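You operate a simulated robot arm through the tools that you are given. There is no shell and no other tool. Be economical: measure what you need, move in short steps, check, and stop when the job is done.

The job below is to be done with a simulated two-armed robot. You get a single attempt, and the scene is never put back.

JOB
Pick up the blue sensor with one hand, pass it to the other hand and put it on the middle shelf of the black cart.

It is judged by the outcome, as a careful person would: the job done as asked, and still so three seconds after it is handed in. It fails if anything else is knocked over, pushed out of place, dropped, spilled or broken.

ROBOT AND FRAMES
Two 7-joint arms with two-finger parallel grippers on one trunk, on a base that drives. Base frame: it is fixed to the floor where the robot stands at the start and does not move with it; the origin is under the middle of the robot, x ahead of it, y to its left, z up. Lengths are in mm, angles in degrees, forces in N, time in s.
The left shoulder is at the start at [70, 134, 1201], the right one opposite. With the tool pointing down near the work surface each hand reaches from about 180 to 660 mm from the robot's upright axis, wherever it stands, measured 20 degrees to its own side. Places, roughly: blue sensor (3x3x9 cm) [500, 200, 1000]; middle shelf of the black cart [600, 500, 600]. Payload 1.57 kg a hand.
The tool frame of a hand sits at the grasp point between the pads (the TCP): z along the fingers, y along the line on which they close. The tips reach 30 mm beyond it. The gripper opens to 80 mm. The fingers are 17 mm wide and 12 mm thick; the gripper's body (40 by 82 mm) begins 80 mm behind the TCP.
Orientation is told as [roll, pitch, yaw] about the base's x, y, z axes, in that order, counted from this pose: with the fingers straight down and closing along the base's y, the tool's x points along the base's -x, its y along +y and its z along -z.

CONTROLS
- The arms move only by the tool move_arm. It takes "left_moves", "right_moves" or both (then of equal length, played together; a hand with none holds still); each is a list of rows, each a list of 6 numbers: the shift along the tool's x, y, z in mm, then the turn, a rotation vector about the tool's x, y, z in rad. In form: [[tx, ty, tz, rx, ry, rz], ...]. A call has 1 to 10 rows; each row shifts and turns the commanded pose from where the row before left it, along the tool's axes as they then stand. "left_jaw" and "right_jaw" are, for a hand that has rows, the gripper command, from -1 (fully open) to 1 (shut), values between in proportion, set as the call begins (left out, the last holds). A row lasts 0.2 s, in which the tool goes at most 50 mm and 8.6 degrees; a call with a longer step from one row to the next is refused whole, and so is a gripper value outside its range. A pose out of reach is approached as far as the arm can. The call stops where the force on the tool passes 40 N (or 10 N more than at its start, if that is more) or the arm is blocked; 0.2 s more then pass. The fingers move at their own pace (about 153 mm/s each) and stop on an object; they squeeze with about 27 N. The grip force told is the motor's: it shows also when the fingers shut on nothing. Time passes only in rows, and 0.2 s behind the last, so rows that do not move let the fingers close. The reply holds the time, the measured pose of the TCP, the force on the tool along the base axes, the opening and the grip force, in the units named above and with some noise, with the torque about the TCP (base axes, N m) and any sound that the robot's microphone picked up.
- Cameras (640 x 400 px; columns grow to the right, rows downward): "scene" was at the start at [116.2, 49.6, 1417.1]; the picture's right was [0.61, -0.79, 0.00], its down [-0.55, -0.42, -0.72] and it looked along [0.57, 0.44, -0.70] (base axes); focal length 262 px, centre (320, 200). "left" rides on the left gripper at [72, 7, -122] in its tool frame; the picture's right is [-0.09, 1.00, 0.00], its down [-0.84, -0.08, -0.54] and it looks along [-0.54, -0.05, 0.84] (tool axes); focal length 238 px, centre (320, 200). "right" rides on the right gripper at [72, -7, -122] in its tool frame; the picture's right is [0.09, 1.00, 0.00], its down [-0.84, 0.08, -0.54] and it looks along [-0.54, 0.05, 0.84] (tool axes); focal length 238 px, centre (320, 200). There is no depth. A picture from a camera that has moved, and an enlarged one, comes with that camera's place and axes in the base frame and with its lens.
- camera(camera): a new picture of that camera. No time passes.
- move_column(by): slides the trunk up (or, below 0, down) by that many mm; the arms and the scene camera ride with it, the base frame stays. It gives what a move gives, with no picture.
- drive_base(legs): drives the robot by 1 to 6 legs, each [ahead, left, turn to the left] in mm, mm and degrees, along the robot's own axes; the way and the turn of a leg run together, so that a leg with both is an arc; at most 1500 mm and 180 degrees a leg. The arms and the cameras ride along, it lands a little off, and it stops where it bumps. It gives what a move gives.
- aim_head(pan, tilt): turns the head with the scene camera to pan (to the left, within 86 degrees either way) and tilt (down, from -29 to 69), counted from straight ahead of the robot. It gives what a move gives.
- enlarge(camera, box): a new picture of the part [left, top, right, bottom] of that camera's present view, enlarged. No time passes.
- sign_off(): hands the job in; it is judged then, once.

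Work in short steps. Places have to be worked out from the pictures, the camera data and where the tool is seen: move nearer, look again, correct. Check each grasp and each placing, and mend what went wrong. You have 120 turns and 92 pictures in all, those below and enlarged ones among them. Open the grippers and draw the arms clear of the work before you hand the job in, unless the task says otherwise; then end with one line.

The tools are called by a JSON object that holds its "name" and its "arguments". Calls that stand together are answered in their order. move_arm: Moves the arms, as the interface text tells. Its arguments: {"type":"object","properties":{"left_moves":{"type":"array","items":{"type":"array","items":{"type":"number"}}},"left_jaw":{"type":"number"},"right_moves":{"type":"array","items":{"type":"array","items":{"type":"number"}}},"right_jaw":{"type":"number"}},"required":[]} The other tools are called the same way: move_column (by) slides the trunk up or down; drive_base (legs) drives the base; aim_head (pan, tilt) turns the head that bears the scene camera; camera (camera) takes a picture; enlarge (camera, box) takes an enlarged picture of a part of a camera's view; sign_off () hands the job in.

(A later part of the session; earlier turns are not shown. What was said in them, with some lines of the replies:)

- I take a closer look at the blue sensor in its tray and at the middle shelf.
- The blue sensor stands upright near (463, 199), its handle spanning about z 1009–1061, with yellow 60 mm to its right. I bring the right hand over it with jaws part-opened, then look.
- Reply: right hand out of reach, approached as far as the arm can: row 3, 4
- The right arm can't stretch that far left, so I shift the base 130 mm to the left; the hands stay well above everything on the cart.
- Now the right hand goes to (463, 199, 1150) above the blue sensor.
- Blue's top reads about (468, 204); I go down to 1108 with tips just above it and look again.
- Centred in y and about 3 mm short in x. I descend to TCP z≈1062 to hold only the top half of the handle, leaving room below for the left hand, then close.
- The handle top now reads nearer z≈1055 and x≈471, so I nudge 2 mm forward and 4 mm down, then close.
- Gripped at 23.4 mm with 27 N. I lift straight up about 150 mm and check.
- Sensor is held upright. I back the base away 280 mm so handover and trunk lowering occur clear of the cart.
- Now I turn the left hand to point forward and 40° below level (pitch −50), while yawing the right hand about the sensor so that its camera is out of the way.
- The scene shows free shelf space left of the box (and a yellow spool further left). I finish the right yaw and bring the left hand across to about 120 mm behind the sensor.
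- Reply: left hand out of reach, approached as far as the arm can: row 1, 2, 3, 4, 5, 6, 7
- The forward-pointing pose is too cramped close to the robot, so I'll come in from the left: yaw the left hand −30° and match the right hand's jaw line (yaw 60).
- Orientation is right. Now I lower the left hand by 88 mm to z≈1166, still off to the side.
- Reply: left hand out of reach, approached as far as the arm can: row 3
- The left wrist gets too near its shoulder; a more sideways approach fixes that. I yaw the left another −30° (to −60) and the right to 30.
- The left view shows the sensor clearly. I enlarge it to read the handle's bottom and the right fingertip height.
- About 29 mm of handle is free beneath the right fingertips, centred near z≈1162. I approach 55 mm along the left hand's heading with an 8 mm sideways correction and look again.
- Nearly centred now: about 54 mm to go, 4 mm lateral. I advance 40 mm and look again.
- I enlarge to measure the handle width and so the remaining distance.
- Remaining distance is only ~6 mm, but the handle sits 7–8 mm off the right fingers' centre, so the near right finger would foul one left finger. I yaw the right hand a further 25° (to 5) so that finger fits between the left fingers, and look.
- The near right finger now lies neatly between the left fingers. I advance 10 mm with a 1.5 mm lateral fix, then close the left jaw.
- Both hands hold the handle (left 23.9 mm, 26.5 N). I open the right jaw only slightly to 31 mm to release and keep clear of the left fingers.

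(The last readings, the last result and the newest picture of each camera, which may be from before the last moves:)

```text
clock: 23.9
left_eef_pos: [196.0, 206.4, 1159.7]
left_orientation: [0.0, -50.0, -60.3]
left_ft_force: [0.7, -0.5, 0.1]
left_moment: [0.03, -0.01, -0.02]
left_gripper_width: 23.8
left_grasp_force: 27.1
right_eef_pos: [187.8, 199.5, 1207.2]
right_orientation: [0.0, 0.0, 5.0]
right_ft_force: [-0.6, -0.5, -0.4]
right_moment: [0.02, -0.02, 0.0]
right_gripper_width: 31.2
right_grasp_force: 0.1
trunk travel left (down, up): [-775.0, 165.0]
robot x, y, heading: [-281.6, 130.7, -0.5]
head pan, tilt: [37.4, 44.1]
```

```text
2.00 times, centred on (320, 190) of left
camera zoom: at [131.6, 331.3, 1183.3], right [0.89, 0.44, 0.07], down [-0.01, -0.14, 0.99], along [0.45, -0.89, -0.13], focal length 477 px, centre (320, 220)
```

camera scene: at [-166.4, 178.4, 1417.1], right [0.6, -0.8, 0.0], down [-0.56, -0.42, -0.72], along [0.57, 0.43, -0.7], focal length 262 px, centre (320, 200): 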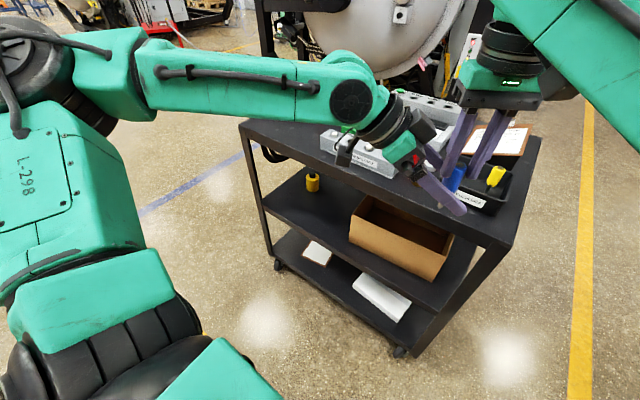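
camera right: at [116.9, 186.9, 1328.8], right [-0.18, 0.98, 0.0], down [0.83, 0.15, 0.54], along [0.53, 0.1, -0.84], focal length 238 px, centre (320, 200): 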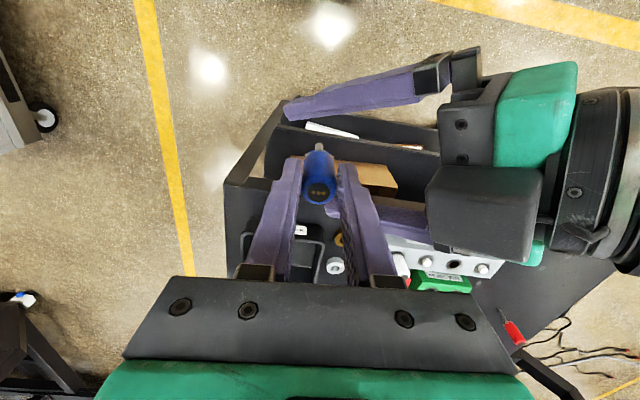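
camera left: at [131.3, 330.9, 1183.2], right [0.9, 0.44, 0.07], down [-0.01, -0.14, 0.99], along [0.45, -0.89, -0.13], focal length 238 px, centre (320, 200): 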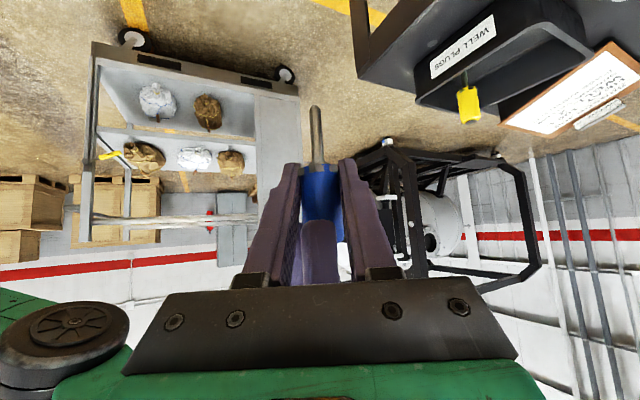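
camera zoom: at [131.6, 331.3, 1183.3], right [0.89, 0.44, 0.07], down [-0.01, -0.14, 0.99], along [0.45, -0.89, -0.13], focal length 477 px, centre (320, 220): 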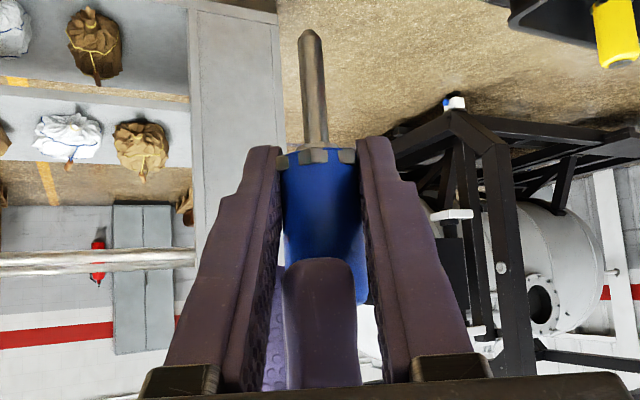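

Right no longer bears load. Rather than raise the right (near its height limit), I lower the left hand 75 mm straight down to draw the sensor out.

{"name": "move_arm", "arguments": {"left_moves": [[7.7, 0, 6.4, 0, 0, 0], [11.5, 0, 9.6, 0, 0, 0], [19.1, 0, 16.1, 0, 0, 0], [19.1, 0, 16.1, 0, 0, 0], [0, 0, 0, 0, 0, 0]]}}

{"name": "camera", "arguments": {"camera": "scene"}}

```text
clock: 25.1
left_eef_pos: [194.5, 206.3, 1084.0]
left_orientation: [-0.1, -50.0, -60.4]
left_ft_force: [0.0, -0.6, 0.2]
left_moment: [-0.02, 0.01, 0.02]
left_gripper_width: 24.0
left_grasp_force: 26.8
right_eef_pos: [188.9, 200.6, 1206.8]
right_orientation: [0.1, -0.1, 5.0]
right_ft_force: [-0.4, -0.1, 0.3]
right_moment: [-0.03, 0.01, -0.01]
right_gripper_width: 30.8
right_grasp_force: 0.1
trunk travel left (down, up): [-775.0, 165.0]
robot x, y, heading: [-284.4, 132.9, -0.3]
head pan, tilt: [37.4, 44.1]
```

```text
54 pictures are left
camera scene: at [-166.6, 178.2, 1417.1], right [0.6, -0.8, 0.0], down [-0.56, -0.42, -0.72], along [0.57, 0.43, -0.7], focal length 262 px, centre (320, 200)
```

scene: 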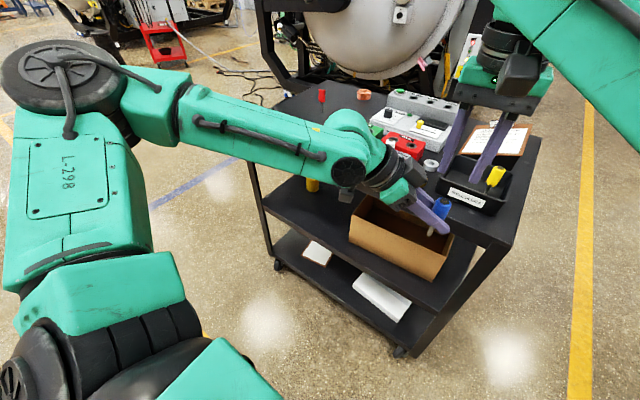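

The left hand alone holds the sensor. I retract the right hand to its own side and shift the left hand left/forward a little.

{"name": "move_arm", "arguments": {"right_moves": [[0, -20, -5, 0, 0, 0], [15, -45, 0, 0, 0, 0], [20, -45, 0, 0, 0, 0], [20, -45, 0, 0, 0, 0], [20, -45, 0, 0, 0, 0], [20, -45, 0, 0, 0, 0]], "left_moves": [[0, 0, 0, 0, 0, 0], [0, 0, 0, 0, 0, 0], [13.1, 27.7, -15.6, 0, 0, 0], [13.1, 27.7, -15.6, 0, 0, 0], [13.1, 27.7, -15.6, 0, 0, 0], [0, 0, 0, 0, 0, 0]]}}

{"name": "move_arm", "arguments": {"left_moves": [[0, 0, 0, -0.0802, 0, -0.0673], [0, 0, 0, -0.0802, 0, -0.0673], [0, 0, 0, -0.0802, 0, -0.0673], [0, 0, 0, -0.0802, 0, -0.0673], [0, 0, 0, -0.0802, 0, -0.0673], [0, 0, 0, -0.0802, 0, -0.0673], [0, 0, 0, -0.0802, 0, -0.0673], [0, 0, 0, -0.0802, 0, -0.0673], [0, 0, 0, -0.0802, 0, -0.0673], [0, 0, 0, -0.0802, 0, -0.0673]]}}

{"name": "camera", "arguments": {"camera": "scene"}}

```text
clock: 26.4
left_eef_pos: [235.5, 299.1, 1087.9]
left_orientation: [0.2, -49.9, -60.5]
left_ft_force: [-0.2, 0.2, 0.4]
left_moment: [0.03, 0.06, 0.01]
left_gripper_width: 23.8
left_grasp_force: 27.5
right_eef_pos: [114.3, -53.4, 1213.5]
right_orientation: [0.1, -0.1, 5.1]
right_ft_force: [0.8, -0.8, 0.2]
right_moment: [0.05, -0.03, 0.0]
right_gripper_width: 30.8
right_grasp_force: 0.1
trunk travel left (down, up): [-775.0, 165.0]
robot x, y, heading: [-284.9, 128.8, -0.4]
head pan, tilt: [37.4, 44.1]
```

```text
clock: 28.6
left_eef_pos: [238.8, 299.0, 1085.3]
left_orientation: [0.0, -50.0, -0.2]
left_ft_force: [0.0, 0.5, 1.1]
left_moment: [0.01, 0.01, 0.0]
left_gripper_width: 23.8
left_grasp_force: 27.1
right_eef_pos: [117.0, -51.6, 1214.0]
right_orientation: [0.1, 0.0, 5.0]
right_ft_force: [-0.2, -0.8, 0.9]
right_moment: [-0.01, 0.0, 0.0]
right_gripper_width: 30.9
right_grasp_force: 0.1
trunk travel left (down, up): [-775.0, 165.0]
robot x, y, heading: [-282.7, 128.3, -0.4]
head pan, tilt: [37.4, 44.1]
```

```text
53 pictures are left
camera scene: at [-166.0, 177.2, 1417.1], right [0.6, -0.8, 0.0], down [-0.56, -0.42, -0.72], along [0.57, 0.43, -0.7], focal length 262 px, centre (320, 200)
```

scene: 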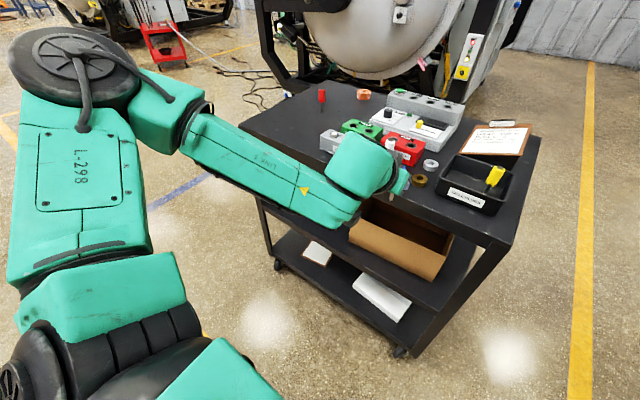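

All well. I drive the base 290 mm left and 40 mm back, so the left hand lines up with the free shelf space at y≈590.

{"name": "drive_base", "arguments": {"legs": [[-40, 0, 0], [0, 290, 0]]}}

{"name": "camera", "arguments": {"camera": "scene"}}

{"name": "camera", "arguments": {"camera": "left"}}

```text
clock: 31.1
left_eef_pos: [199.8, 589.6, 1085.7]
left_orientation: [0.1, -50.1, -0.4]
left_ft_force: [0.8, -0.2, 0.2]
left_moment: [0.04, 0.01, 0.0]
left_gripper_width: 23.4
left_grasp_force: 26.8
right_eef_pos: [78.2, 237.8, 1214.0]
right_orientation: [0.1, 0.0, 5.0]
right_ft_force: [0.3, 0.0, -0.1]
right_moment: [0.0, 0.0, -0.04]
right_gripper_width: 30.8
right_grasp_force: 0.0
trunk travel left (down, up): [-775.0, 165.0]
robot x, y, heading: [-319.4, 417.2, -0.5]
head pan, tilt: [37.4, 44.1]
```

```text
52 pictures are left
camera scene: at [-204.6, 466.6, 1417.2], right [0.6, -0.8, 0.0], down [-0.55, -0.42, -0.72], along [0.57, 0.43, -0.69], focal length 262 px, centre (320, 200)
```

scene: 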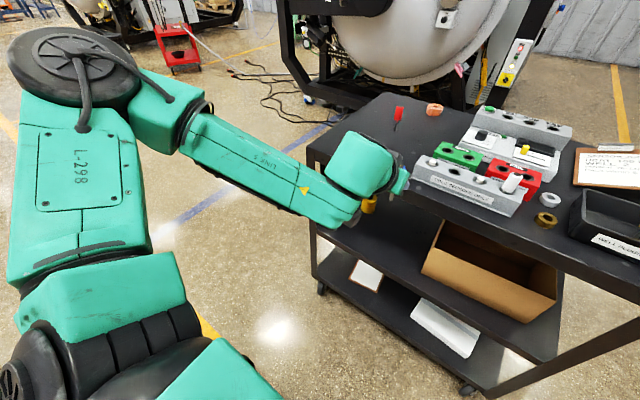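

```text
51 pictures are left
camera left: at [58.9, 597.0, 1108.4], right [0.06, 1.0, 0.07], down [0.12, -0.08, 0.99], along [0.99, -0.05, -0.13], focal length 238 px, centre (320, 200)
```

left: 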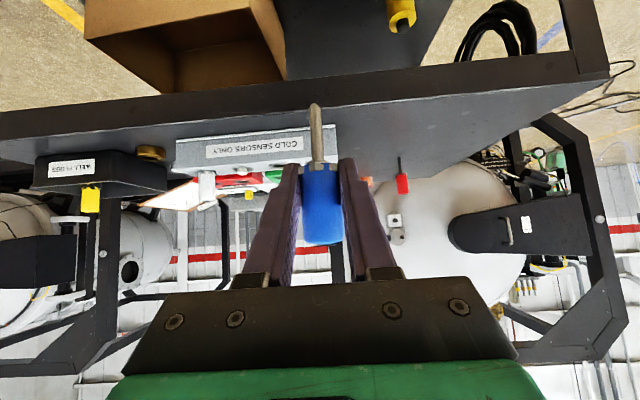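

Between box (left edge y≈468) and spool (y≈740+) the shelf is free at y≈590. I lower the trunk by 385 mm, hands staying short of the cart's front.

{"name": "move_column", "arguments": {"by": -385}}

{"name": "camera", "arguments": {"camera": "left"}}

{"name": "camera", "arguments": {"camera": "scene"}}

```text
clock: 34.8
left_eef_pos: [198.6, 591.7, 699.7]
left_orientation: [0.0, -50.0, -0.3]
left_ft_force: [-0.1, 0.0, -0.5]
left_moment: [0.01, -0.03, 0.02]
left_gripper_width: 23.6
left_grasp_force: 27.2
right_eef_pos: [78.3, 241.2, 828.8]
right_orientation: [0.0, 0.0, 4.9]
right_ft_force: [-0.7, -0.3, -0.1]
right_moment: [0.01, 0.03, -0.04]
right_gripper_width: 30.6
right_grasp_force: 0.1
trunk travel left (down, up): [-390.0, 550.0]
robot x, y, heading: [-323.3, 420.9, -0.4]
head pan, tilt: [37.4, 44.1]
```

```text
50 pictures are left
camera left: at [58.8, 598.5, 723.1], right [0.06, 1.0, 0.07], down [0.12, -0.08, 0.99], along [0.99, -0.05, -0.13], focal length 238 px, centre (320, 200)
```

left: 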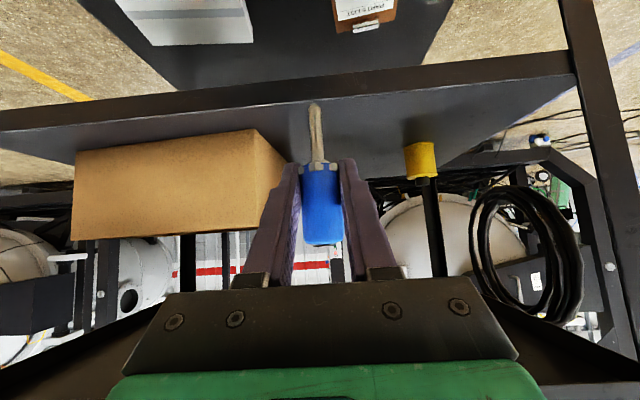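

```text
49 pictures are left
camera scene: at [-204.6, 468.6, 1032.1], right [0.6, -0.8, 0.0], down [-0.55, -0.42, -0.72], along [0.57, 0.43, -0.7], focal length 262 px, centre (320, 200)
```

scene: 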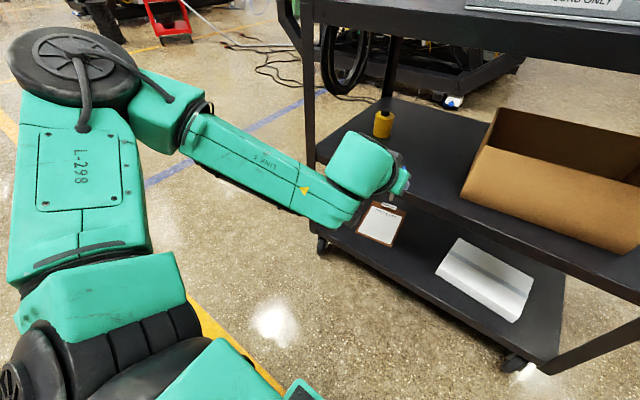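

The edge positions from the two views disagree, so I enlarge both to find the shelf's front edge and height properly before going in.

{"name": "enlarge", "arguments": {"camera": "left", "box": [220, 60, 420, 200]}}

{"name": "enlarge", "arguments": {"camera": "scene", "box": [290, 70, 640, 310]}}

```text
2.86 times, centred on (320, 130) of left
camera zoom: at [58.8, 598.5, 723.1], right [0.06, 1.0, 0.07], down [0.12, -0.08, 0.99], along [0.99, -0.05, -0.13], focal length 681 px, centre (320, 400)
```

zoom: 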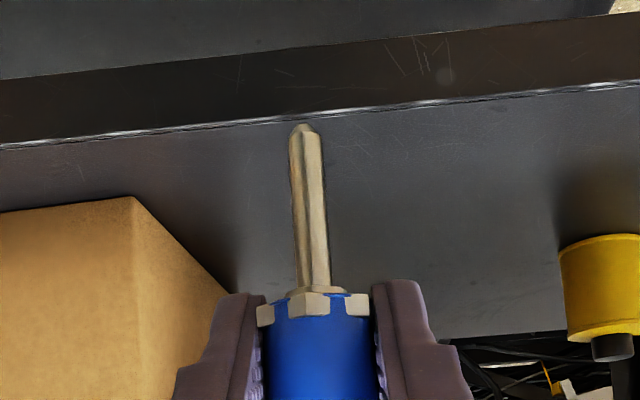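

```text
1.67 times, centred on (465, 190) of scene
camera zoom: at [-204.6, 468.6, 1032.1], right [0.6, -0.8, 0.0], down [-0.55, -0.42, -0.72], along [0.57, 0.43, -0.7], focal length 437 px, centre (78, 217)
```

zoom: 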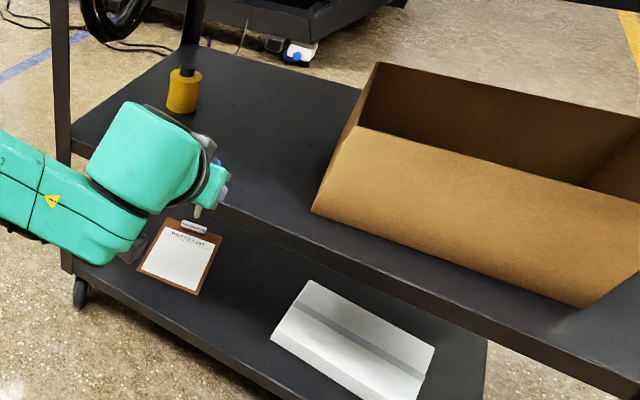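

With parallax on the spool the shelf comes out at z≈552 and its front edge at x≈363. I drive forward 150 mm, leaving the sensor about 95 mm above shelf level and just short of the edge.

{"name": "drive_base", "arguments": {"legs": [[150, 0, 0]]}}

{"name": "camera", "arguments": {"camera": "left"}}

{"name": "camera", "arguments": {"camera": "scene"}}

```text
clock: 36.2
left_eef_pos: [349.6, 589.0, 698.4]
left_orientation: [-0.1, -50.0, -0.3]
left_ft_force: [0.1, -0.5, -0.1]
left_moment: [0.01, 0.03, -0.03]
left_gripper_width: 23.5
left_grasp_force: 27.1
right_eef_pos: [229.9, 238.6, 829.2]
right_orientation: [-0.1, 0.1, 5.0]
right_ft_force: [-1.0, -0.7, 0.3]
right_moment: [0.0, 0.05, -0.01]
right_gripper_width: 30.9
right_grasp_force: 0.1
trunk travel left (down, up): [-390.0, 550.0]
robot x, y, heading: [-173.3, 415.5, -0.4]
head pan, tilt: [37.4, 44.1]
```

```text
46 pictures are left
camera left: at [209.3, 597.4, 722.7], right [0.07, 1.0, 0.07], down [0.12, -0.08, 0.99], along [0.99, -0.06, -0.13], focal length 238 px, centre (320, 200)
```

left: 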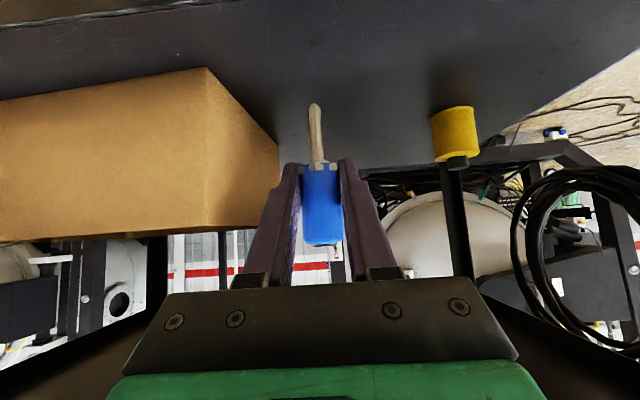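

```text
45 pictures are left
camera scene: at [-54.0, 467.7, 1032.0], right [0.6, -0.8, 0.0], down [-0.56, -0.42, -0.72], along [0.57, 0.43, -0.7], focal length 262 px, centre (320, 200)
```

scene: 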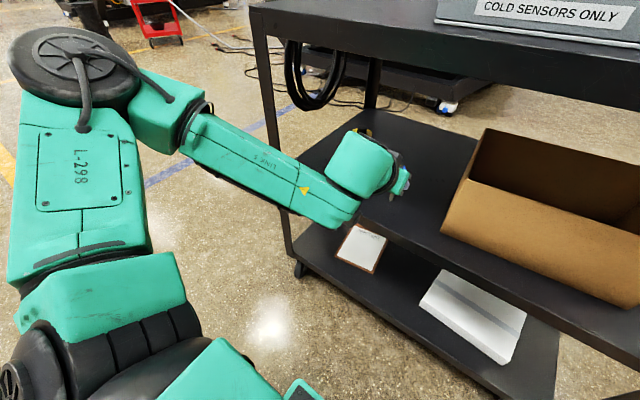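

Parallax confirms shelf z≈554, edge x≈358. I extend the hand 88 mm forward over the shelf.

{"name": "move_arm", "arguments": {"left_moves": [[-18.9, 0, 22.5, 0, 0, 0], [-18.9, 0, 22.5, 0, 0, 0], [-18.9, 0, 22.5, 0, 0, 0], [0, 0, 0, 0, 0, 0]]}}

{"name": "camera", "arguments": {"camera": "left"}}

{"name": "camera", "arguments": {"camera": "scene"}}

```text
clock: 37.2
left_eef_pos: [438.5, 590.0, 702.0]
left_orientation: [0.0, -50.0, -0.3]
left_ft_force: [-0.7, -0.7, -0.6]
left_moment: [-0.02, 0.0, 0.04]
left_gripper_width: 23.6
left_grasp_force: 26.8
right_eef_pos: [227.5, 239.4, 828.5]
right_orientation: [0.0, 0.0, 4.9]
right_ft_force: [0.1, 0.0, -0.6]
right_moment: [-0.01, 0.0, -0.01]
right_gripper_width: 30.7
right_grasp_force: 0.1
trunk travel left (down, up): [-390.0, 550.0]
robot x, y, heading: [-175.2, 419.1, 0.0]
head pan, tilt: [37.4, 44.1]
```

```text
44 pictures are left
camera left: at [297.9, 596.7, 724.6], right [0.07, 1.0, 0.07], down [0.12, -0.08, 0.99], along [0.99, -0.06, -0.13], focal length 238 px, centre (320, 200)
```

left: 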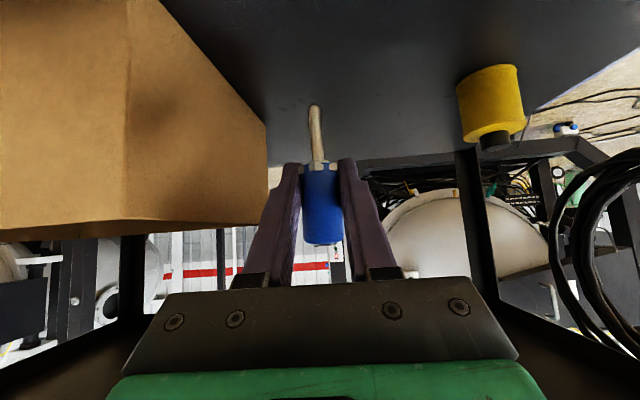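

```text
43 pictures are left
camera scene: at [-55.2, 467.9, 1032.1], right [0.6, -0.8, 0.0], down [-0.56, -0.42, -0.72], along [0.57, 0.43, -0.7], focal length 262 px, centre (320, 200)
```

scene: 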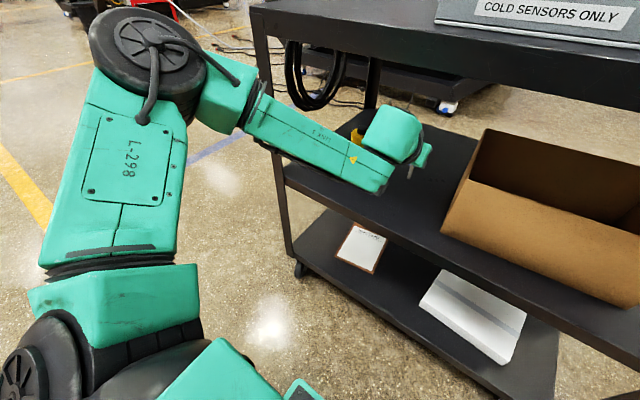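

Position is good, well clear of box and spool. The stem tip is ~55 mm below the TCP, so contact is expected near TCP z≈609; I lower 75 mm first.

{"name": "move_arm", "arguments": {"left_moves": [[19.2, 0, 16.1, 0, 0, 0], [19.2, 0, 16.1, 0, 0, 0], [19.1, 0, 16, 0, 0, 0], [0, 0, 0, 0, 0, 0]]}}

{"name": "camera", "arguments": {"camera": "left"}}

```text
clock: 38.2
left_eef_pos: [437.8, 588.8, 624.5]
left_orientation: [0.0, -50.0, -0.3]
left_ft_force: [-0.1, -0.1, -0.2]
left_moment: [-0.02, 0.01, -0.03]
left_gripper_width: 23.6
left_grasp_force: 27.0
right_eef_pos: [227.7, 239.0, 829.0]
right_orientation: [0.1, 0.0, 5.0]
right_ft_force: [0.3, 0.7, -0.6]
right_moment: [0.0, -0.01, 0.01]
right_gripper_width: 30.7
right_grasp_force: 0.0
trunk travel left (down, up): [-390.0, 550.0]
robot x, y, heading: [-174.2, 418.3, -0.5]
head pan, tilt: [37.4, 44.1]
```

```text
42 pictures are left
camera left: at [297.1, 596.8, 648.5], right [0.07, 1.0, 0.07], down [0.12, -0.08, 0.99], along [0.99, -0.06, -0.13], focal length 238 px, centre (320, 200)
```

left: 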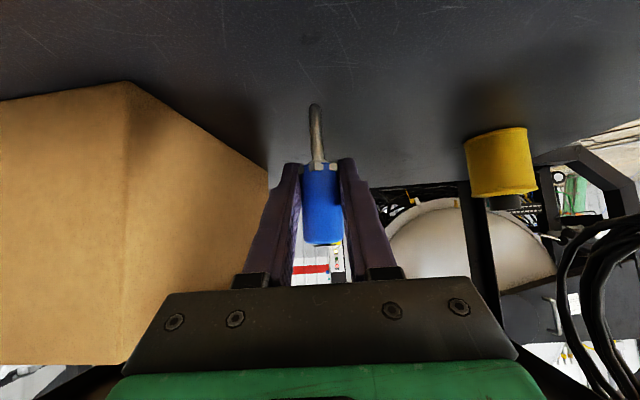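

Still free. I lower a further 8 mm in small steps, watching the force.

{"name": "move_arm", "arguments": {"left_moves": [[3.1, 0, 2.6, 0, 0, 0], [3.1, 0, 2.6, 0, 0, 0], [0, 0, 0, 0, 0, 0]]}}

{"name": "enlarge", "arguments": {"camera": "left", "box": [240, 60, 400, 200]}}

```text
clock: 39.0
left_eef_pos: [439.0, 590.5, 616.8]
left_orientation: [0.0, -50.0, -0.2]
left_ft_force: [-0.1, -0.3, -0.5]
left_moment: [-0.01, -0.02, 0.03]
left_gripper_width: 23.5
left_grasp_force: 26.7
right_eef_pos: [228.9, 238.6, 828.7]
right_orientation: [0.0, -0.1, 5.0]
right_ft_force: [-0.7, -0.1, 0.6]
right_moment: [0.02, -0.01, 0.02]
right_gripper_width: 30.9
right_grasp_force: 0.1
trunk travel left (down, up): [-390.0, 550.0]
robot x, y, heading: [-168.8, 419.9, -0.4]
head pan, tilt: [37.4, 44.1]
```

```text
2.86 times, centred on (320, 130) of left
camera zoom: at [297.3, 596.9, 640.0], right [0.06, 1.0, 0.07], down [0.12, -0.08, 0.99], along [0.99, -0.06, -0.13], focal length 681 px, centre (320, 400)
```

zoom: 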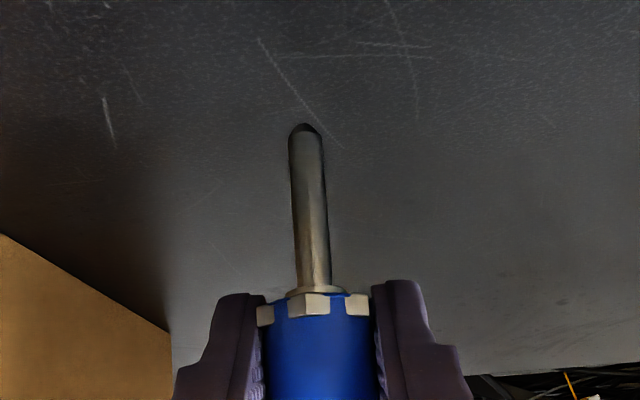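

The stem tip is rounded, so in case it leans on release I want more margin from the front edge: I raise 12 mm and move 65 mm deeper.

{"name": "move_arm", "arguments": {"left_moves": [[-9.2, 0, -7.7, 0, 0, 0], [-13.9, 0, 16.6, 0, 0, 0], [-13.9, 0, 16.6, 0, 0, 0], [-13.9, 0, 16.6, 0, 0, 0], [0, 0, 0, 0, 0, 0]]}}

{"name": "camera", "arguments": {"camera": "scene"}}

{"name": "camera", "arguments": {"camera": "left"}}

```text
clock: 40.2
left_eef_pos: [498.6, 591.4, 630.0]
left_orientation: [-0.1, -50.0, -0.3]
left_ft_force: [0.3, -0.4, -0.2]
left_moment: [0.01, 0.01, 0.03]
left_gripper_width: 23.4
left_grasp_force: 26.8
left hand out of reach, approached as far as the arm can: row 4
right_eef_pos: [227.0, 238.7, 828.5]
right_orientation: [0.0, 0.0, 5.0]
right_ft_force: [-0.5, 0.4, 0.1]
right_moment: [-0.01, 0.0, 0.04]
right_gripper_width: 30.9
right_grasp_force: 0.1
trunk travel left (down, up): [-390.0, 550.0]
robot x, y, heading: [-172.0, 419.8, -0.5]
head pan, tilt: [37.4, 44.1]
```

```text
40 pictures are left
camera scene: at [-54.9, 467.7, 1032.1], right [0.6, -0.8, 0.0], down [-0.56, -0.42, -0.72], along [0.57, 0.43, -0.7], focal length 262 px, centre (320, 200)
```

scene: 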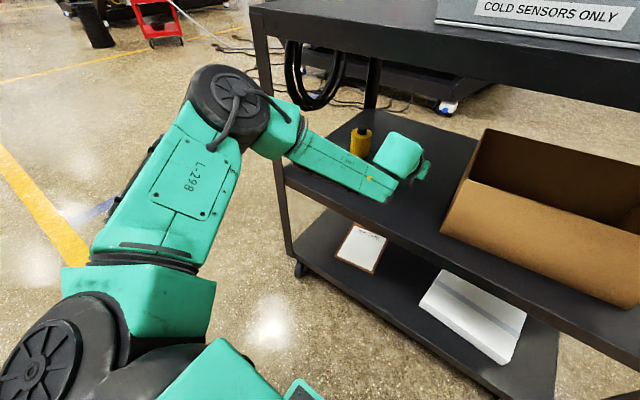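

```text
39 pictures are left
camera left: at [358.3, 599.1, 654.1], right [0.07, 1.0, 0.07], down [0.12, -0.08, 0.99], along [0.99, -0.06, -0.13], focal length 238 px, centre (320, 200)
```

left: 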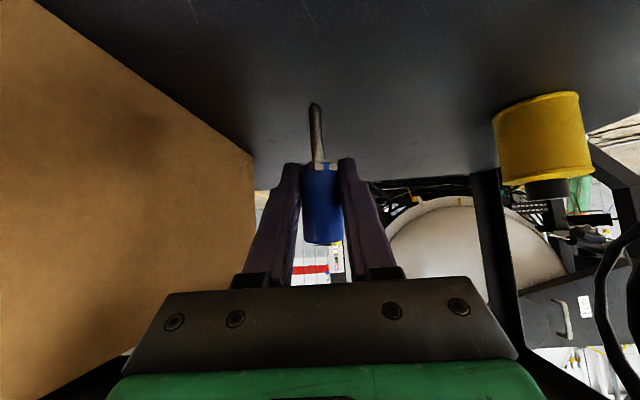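

The arm is near full stretch here, so I lower using the trunk, which keeps it purely vertical: 14 mm first.

{"name": "move_column", "arguments": {"by": -14}}

{"name": "move_column", "arguments": {"by": -4}}

{"name": "enlarge", "arguments": {"camera": "left", "box": [240, 60, 400, 200]}}

```text
clock: 40.8
left_eef_pos: [498.3, 592.1, 617.2]
left_orientation: [-0.1, -50.0, -0.3]
left_ft_force: [0.1, 1.2, 0.2]
left_moment: [0.02, 0.0, 0.0]
left_gripper_width: 23.7
left_grasp_force: 27.2
right_eef_pos: [227.4, 238.8, 814.2]
right_orientation: [0.0, 0.1, 5.0]
right_ft_force: [-0.9, -0.6, 0.4]
right_moment: [0.02, -0.01, 0.0]
right_gripper_width: 30.8
right_grasp_force: 0.1
trunk travel left (down, up): [-376.0, 564.0]
robot x, y, heading: [-169.4, 419.5, -0.3]
head pan, tilt: [37.4, 44.1]
```

```text
clock: 41.4
left_eef_pos: [498.3, 591.1, 612.3]
left_orientation: [0.0, -49.9, -0.4]
left_ft_force: [-0.1, -0.2, -0.2]
left_moment: [0.0, 0.03, 0.02]
left_gripper_width: 23.7
left_grasp_force: 26.8
right_eef_pos: [228.5, 237.7, 810.8]
right_orientation: [0.0, -0.1, 5.0]
right_ft_force: [-1.0, -1.3, -1.2]
right_moment: [0.0, -0.03, 0.01]
right_gripper_width: 30.7
right_grasp_force: 0.1
trunk travel left (down, up): [-372.0, 568.0]
robot x, y, heading: [-171.8, 419.8, -0.3]
head pan, tilt: [37.4, 44.1]
```

```text
2.86 times, centred on (320, 130) of left
camera zoom: at [358.1, 599.2, 636.1], right [0.07, 1.0, 0.07], down [0.12, -0.08, 0.99], along [0.99, -0.06, -0.13], focal length 681 px, centre (320, 400)
```

zoom: 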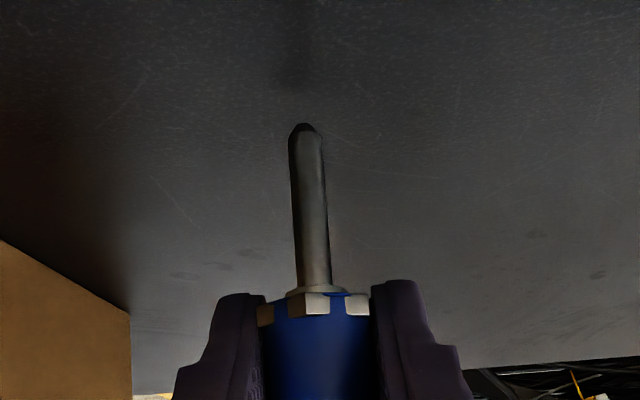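

No contact yet; I go down in 3 mm steps.

{"name": "move_column", "arguments": {"by": -3}}

{"name": "move_column", "arguments": {"by": -2}}

```text
clock: 41.9
left_eef_pos: [498.3, 591.2, 610.1]
left_orientation: [0.0, -49.9, -0.2]
left_ft_force: [-0.5, 0.1, -0.3]
left_moment: [0.03, 0.01, 0.01]
left_gripper_width: 23.5
left_grasp_force: 27.5
right_eef_pos: [228.6, 239.5, 808.7]
right_orientation: [0.1, -0.1, 5.0]
right_ft_force: [-0.2, 0.8, -0.6]
right_moment: [-0.01, 0.03, 0.0]
right_gripper_width: 30.9
right_grasp_force: 0.1
trunk travel left (down, up): [-369.0, 571.0]
robot x, y, heading: [-170.1, 420.9, -0.3]
head pan, tilt: [37.4, 44.1]
```

```text
clock: 42.4
left_eef_pos: [497.5, 590.6, 608.1]
left_orientation: [0.0, -50.0, -0.3]
left_ft_force: [1.6, 0.2, 2.0]
left_moment: [0.01, -0.05, 0.0]
left_gripper_width: 24.1
left_grasp_force: 26.9
right_eef_pos: [227.7, 238.1, 806.1]
right_orientation: [0.1, 0.0, 5.0]
right_ft_force: [1.1, -0.4, 0.2]
right_moment: [0.02, 0.02, -0.05]
right_gripper_width: 30.9
right_grasp_force: 0.0
trunk travel left (down, up): [-367.0, 573.0]
robot x, y, heading: [-170.4, 417.6, -0.1]
head pan, tilt: [37.4, 44.1]
```

A hint of contact (2 N). One more millimetre to confirm.

{"name": "move_column", "arguments": {"by": -1}}

{"name": "enlarge", "arguments": {"camera": "left", "box": [240, 60, 400, 260]}}

```text
clock: 42.9
left_eef_pos: [498.0, 590.8, 607.3]
left_orientation: [0.0, -50.1, -0.4]
left_ft_force: [0.5, 0.6, 4.5]
left_moment: [0.04, -0.06, 0.0]
left_gripper_width: 23.7
left_grasp_force: 26.7
right_eef_pos: [228.0, 239.5, 805.7]
right_orientation: [0.1, -0.1, 5.0]
right_ft_force: [0.1, 0.2, 0.8]
right_moment: [0.01, -0.02, 0.0]
right_gripper_width: 30.9
right_grasp_force: 0.0
trunk travel left (down, up): [-366.0, 574.0]
robot x, y, heading: [-172.6, 421.9, -0.4]
head pan, tilt: [37.4, 44.1]
```

```text
2.00 times, centred on (320, 160) of left
camera zoom: at [358.1, 599.1, 631.2], right [0.07, 1.0, 0.07], down [0.12, -0.08, 0.99], along [0.99, -0.06, -0.12], focal length 477 px, centre (320, 280)
```

zoom: 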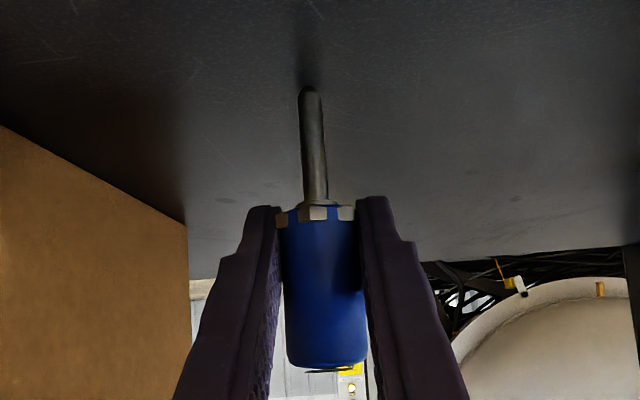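

Contact confirmed (4.5 N up). I open the left jaw just a little, to 33 mm, and see whether it stands.

{"name": "move_arm", "arguments": {"left_moves": [[0, 0, 0, 0, 0, 0], [0, 0, 0, 0, 0, 0], [0, 0, 0, 0, 0, 0]], "left_jaw": 0.18}}

{"name": "enlarge", "arguments": {"camera": "left", "box": [240, 60, 400, 260]}}

```text
clock: 43.7
left_eef_pos: [499.1, 591.0, 607.7]
left_orientation: [0.1, -50.0, -0.2]
left_ft_force: [-0.7, 0.3, -0.6]
left_moment: [0.03, 0.0, 0.0]
left_gripper_width: 32.9
left_grasp_force: 0.2
right_eef_pos: [228.5, 238.9, 804.9]
right_orientation: [0.0, 0.1, 5.0]
right_ft_force: [-0.2, 0.0, 0.8]
right_moment: [0.0, -0.02, -0.02]
right_gripper_width: 30.9
right_grasp_force: 0.1
trunk travel left (down, up): [-366.0, 574.0]
robot x, y, heading: [-169.7, 417.3, -0.3]
head pan, tilt: [37.4, 44.1]
```

```text
2.00 times, centred on (320, 160) of left
camera zoom: at [358.1, 599.1, 630.1], right [0.07, 1.0, 0.07], down [0.12, -0.08, 0.99], along [0.99, -0.06, -0.13], focal length 477 px, centre (320, 280)
```

zoom: 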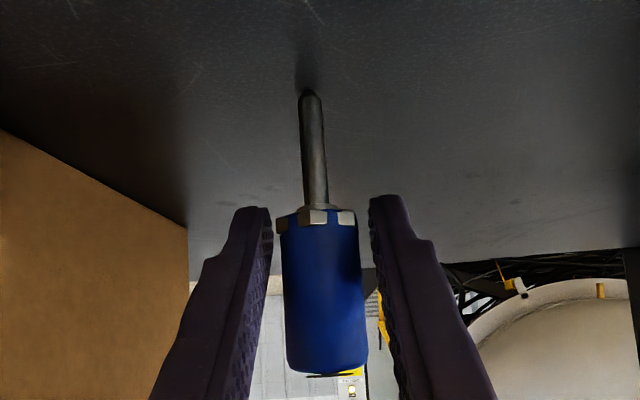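

It appears to stand free between the fingers. I wait about a second and compare, opening a bit wider.

{"name": "move_arm", "arguments": {"left_moves": [[0, 0, 0, 0, 0, 0], [0, 0, 0, 0, 0, 0], [0, 0, 0, 0, 0, 0], [0, 0, 0, 0, 0, 0], [0, 0, 0, 0, 0, 0], [0, 0, 0, 0, 0, 0]], "left_jaw": -0.3}}

{"name": "enlarge", "arguments": {"camera": "left", "box": [240, 60, 400, 260]}}

```text
clock: 45.1
left_eef_pos: [498.6, 592.1, 607.0]
left_orientation: [0.0, -49.9, -0.3]
left_ft_force: [0.5, -0.1, -0.1]
left_moment: [0.01, 0.0, -0.02]
left_gripper_width: 51.8
left_grasp_force: 0.0
right_eef_pos: [227.4, 239.2, 805.2]
right_orientation: [-0.1, -0.1, 5.0]
right_ft_force: [0.0, 0.3, 0.5]
right_moment: [0.01, 0.0, 0.03]
right_gripper_width: 30.9
right_grasp_force: 0.1
trunk travel left (down, up): [-366.0, 574.0]
robot x, y, heading: [-169.2, 415.9, -0.4]
head pan, tilt: [37.4, 44.1]
```

```text
2.00 times, centred on (320, 160) of left
camera zoom: at [358.1, 599.2, 630.1], right [0.07, 1.0, 0.07], down [0.12, -0.08, 0.99], along [0.99, -0.06, -0.13], focal length 477 px, centre (320, 280)
```

zoom: 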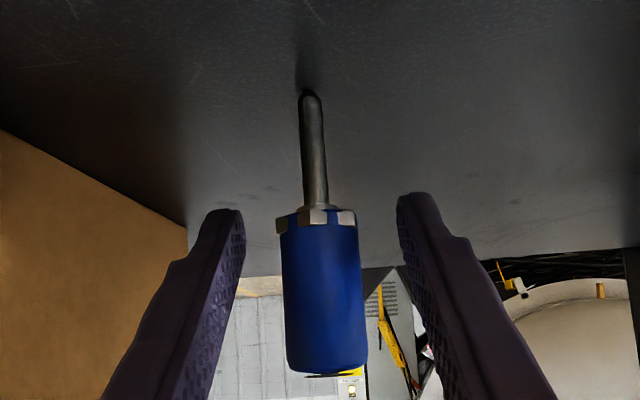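

It stands steadily on its own. I draw the left hand straight back 200 mm along −x.

{"name": "move_arm", "arguments": {"left_moves": [[6.4, 0, -7.7, 0, 0, 0], [9.6, 0, -11.5, 0, 0, 0], [12.9, 0, -15.3, 0, 0, 0], [12.9, 0, -15.3, 0, 0, 0], [12.9, 0, -15.3, 0, 0, 0], [12.9, 0, -15.3, 0, 0, 0], [12.9, 0, -15.3, 0, 0, 0], [0, 0, 0, 0, 0, 0]]}}

{"name": "camera", "arguments": {"camera": "left"}}

```text
clock: 46.9
left_eef_pos: [371.9, 591.0, 607.0]
left_orientation: [-0.1, -50.0, -0.2]
left_ft_force: [-0.3, -0.8, 0.4]
left_moment: [0.04, 0.0, 0.02]
left_gripper_width: 51.9
left_grasp_force: 0.2
right_eef_pos: [227.5, 239.4, 804.7]
right_orientation: [0.0, 0.0, 5.0]
right_ft_force: [0.2, 0.2, 0.6]
right_moment: [0.01, -0.02, 0.0]
right_gripper_width: 30.4
right_grasp_force: 0.0
trunk travel left (down, up): [-366.0, 574.0]
robot x, y, heading: [-172.6, 419.0, -0.1]
head pan, tilt: [37.4, 44.1]
```

```text
34 pictures are left
camera left: at [232.1, 600.1, 630.0], right [0.07, 1.0, 0.07], down [0.12, -0.08, 0.99], along [0.99, -0.06, -0.13], focal length 238 px, centre (320, 200)
```

left: 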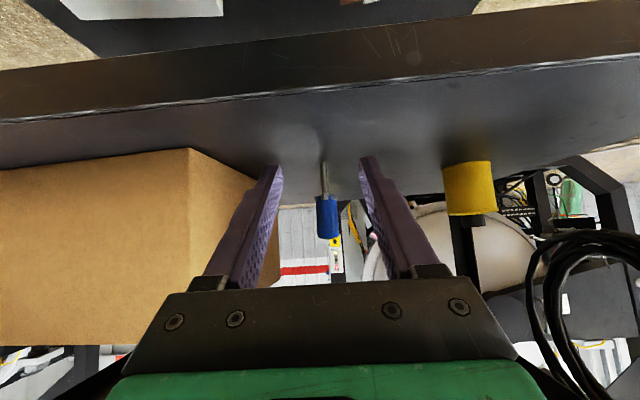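

Sensor stands alone on the shelf. I back the base off 250 mm to draw both hands clear of the cart, then check.

{"name": "drive_base", "arguments": {"legs": [[-250, 0, 0]]}}

{"name": "move_arm", "arguments": {"left_moves": [[0, 0, 0, 0, 0, 0]], "left_jaw": -1, "right_moves": [[0, 0, 0, 0, 0, 0]], "right_jaw": -1}}

{"name": "camera", "arguments": {"camera": "left"}}

{"name": "camera", "arguments": {"camera": "scene"}}

```text
clock: 48.7
left_eef_pos: [121.1, 591.4, 606.5]
left_orientation: [0.0, -50.0, -0.8]
left_ft_force: [-0.2, 0.8, 0.7]
left_moment: [-0.01, 0.01, 0.03]
left_gripper_width: 52.0
left_grasp_force: 0.0
right_eef_pos: [-25.2, 238.6, 804.8]
right_orientation: [0.1, 0.0, 4.4]
right_ft_force: [-0.3, 0.1, -0.8]
right_moment: [-0.01, -0.04, 0.01]
right_gripper_width: 31.1
right_grasp_force: 0.2
trunk travel left (down, up): [-366.0, 574.0]
robot x, y, heading: [-422.9, 421.7, -0.5]
head pan, tilt: [37.4, 44.1]
```

```text
clock: 49.1
left_eef_pos: [121.4, 589.4, 606.4]
left_orientation: [0.1, -50.0, -0.7]
left_ft_force: [0.4, 1.3, -0.3]
left_moment: [-0.02, 0.01, -0.01]
left_gripper_width: 80.0
left_grasp_force: 0.1
right_eef_pos: [-24.1, 238.2, 804.6]
right_orientation: [0.0, 0.0, 4.5]
right_ft_force: [-0.1, 0.8, -0.1]
right_moment: [-0.01, -0.01, 0.01]
right_gripper_width: 80.1
right_grasp_force: 0.1
trunk travel left (down, up): [-366.0, 574.0]
robot x, y, heading: [-419.5, 421.0, -0.7]
head pan, tilt: [37.4, 44.1]
```

```text
33 pictures are left
camera left: at [-18.6, 599.4, 630.1], right [0.07, 0.99, 0.07], down [0.12, -0.08, 0.99], along [0.99, -0.06, -0.13], focal length 238 px, centre (320, 200)
```

left: 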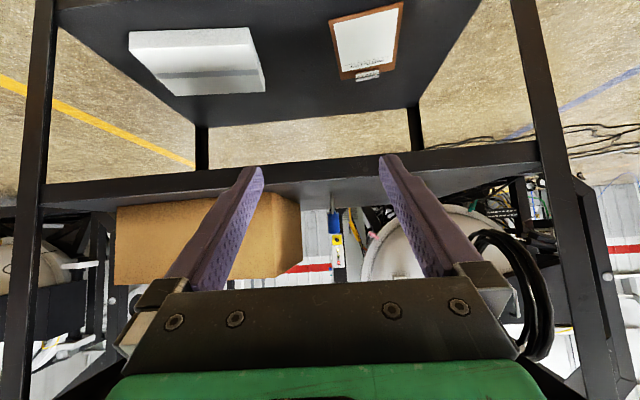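

```text
32 pictures are left
camera scene: at [-306.9, 469.2, 1008.1], right [0.6, -0.8, 0.0], down [-0.56, -0.41, -0.72], along [0.58, 0.43, -0.7], focal length 262 px, centre (320, 200)
```

scene: 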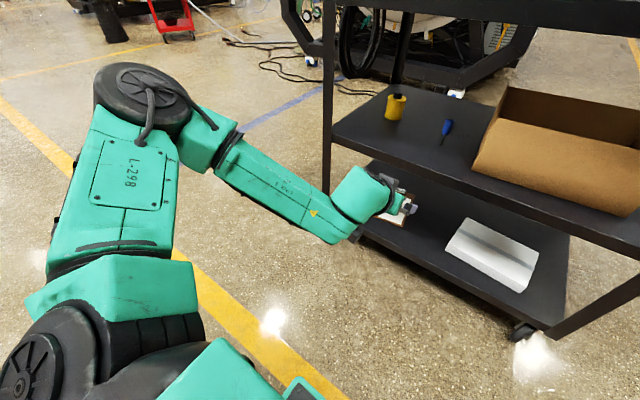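

The scene view shows the blue sensor standing on the middle shelf between spool and box. Nothing else has been disturbed, both grippers are open and the arms are clear, so I hand it in.

{"name": "sign_off", "arguments": {}}

```text
The job is handed in.
```

The right hand picked up the blue sensor and passed it to the left, which stood it upright on the middle shelf of the black cart; no other item appeared moved in the pictures, and I've handed the job in.
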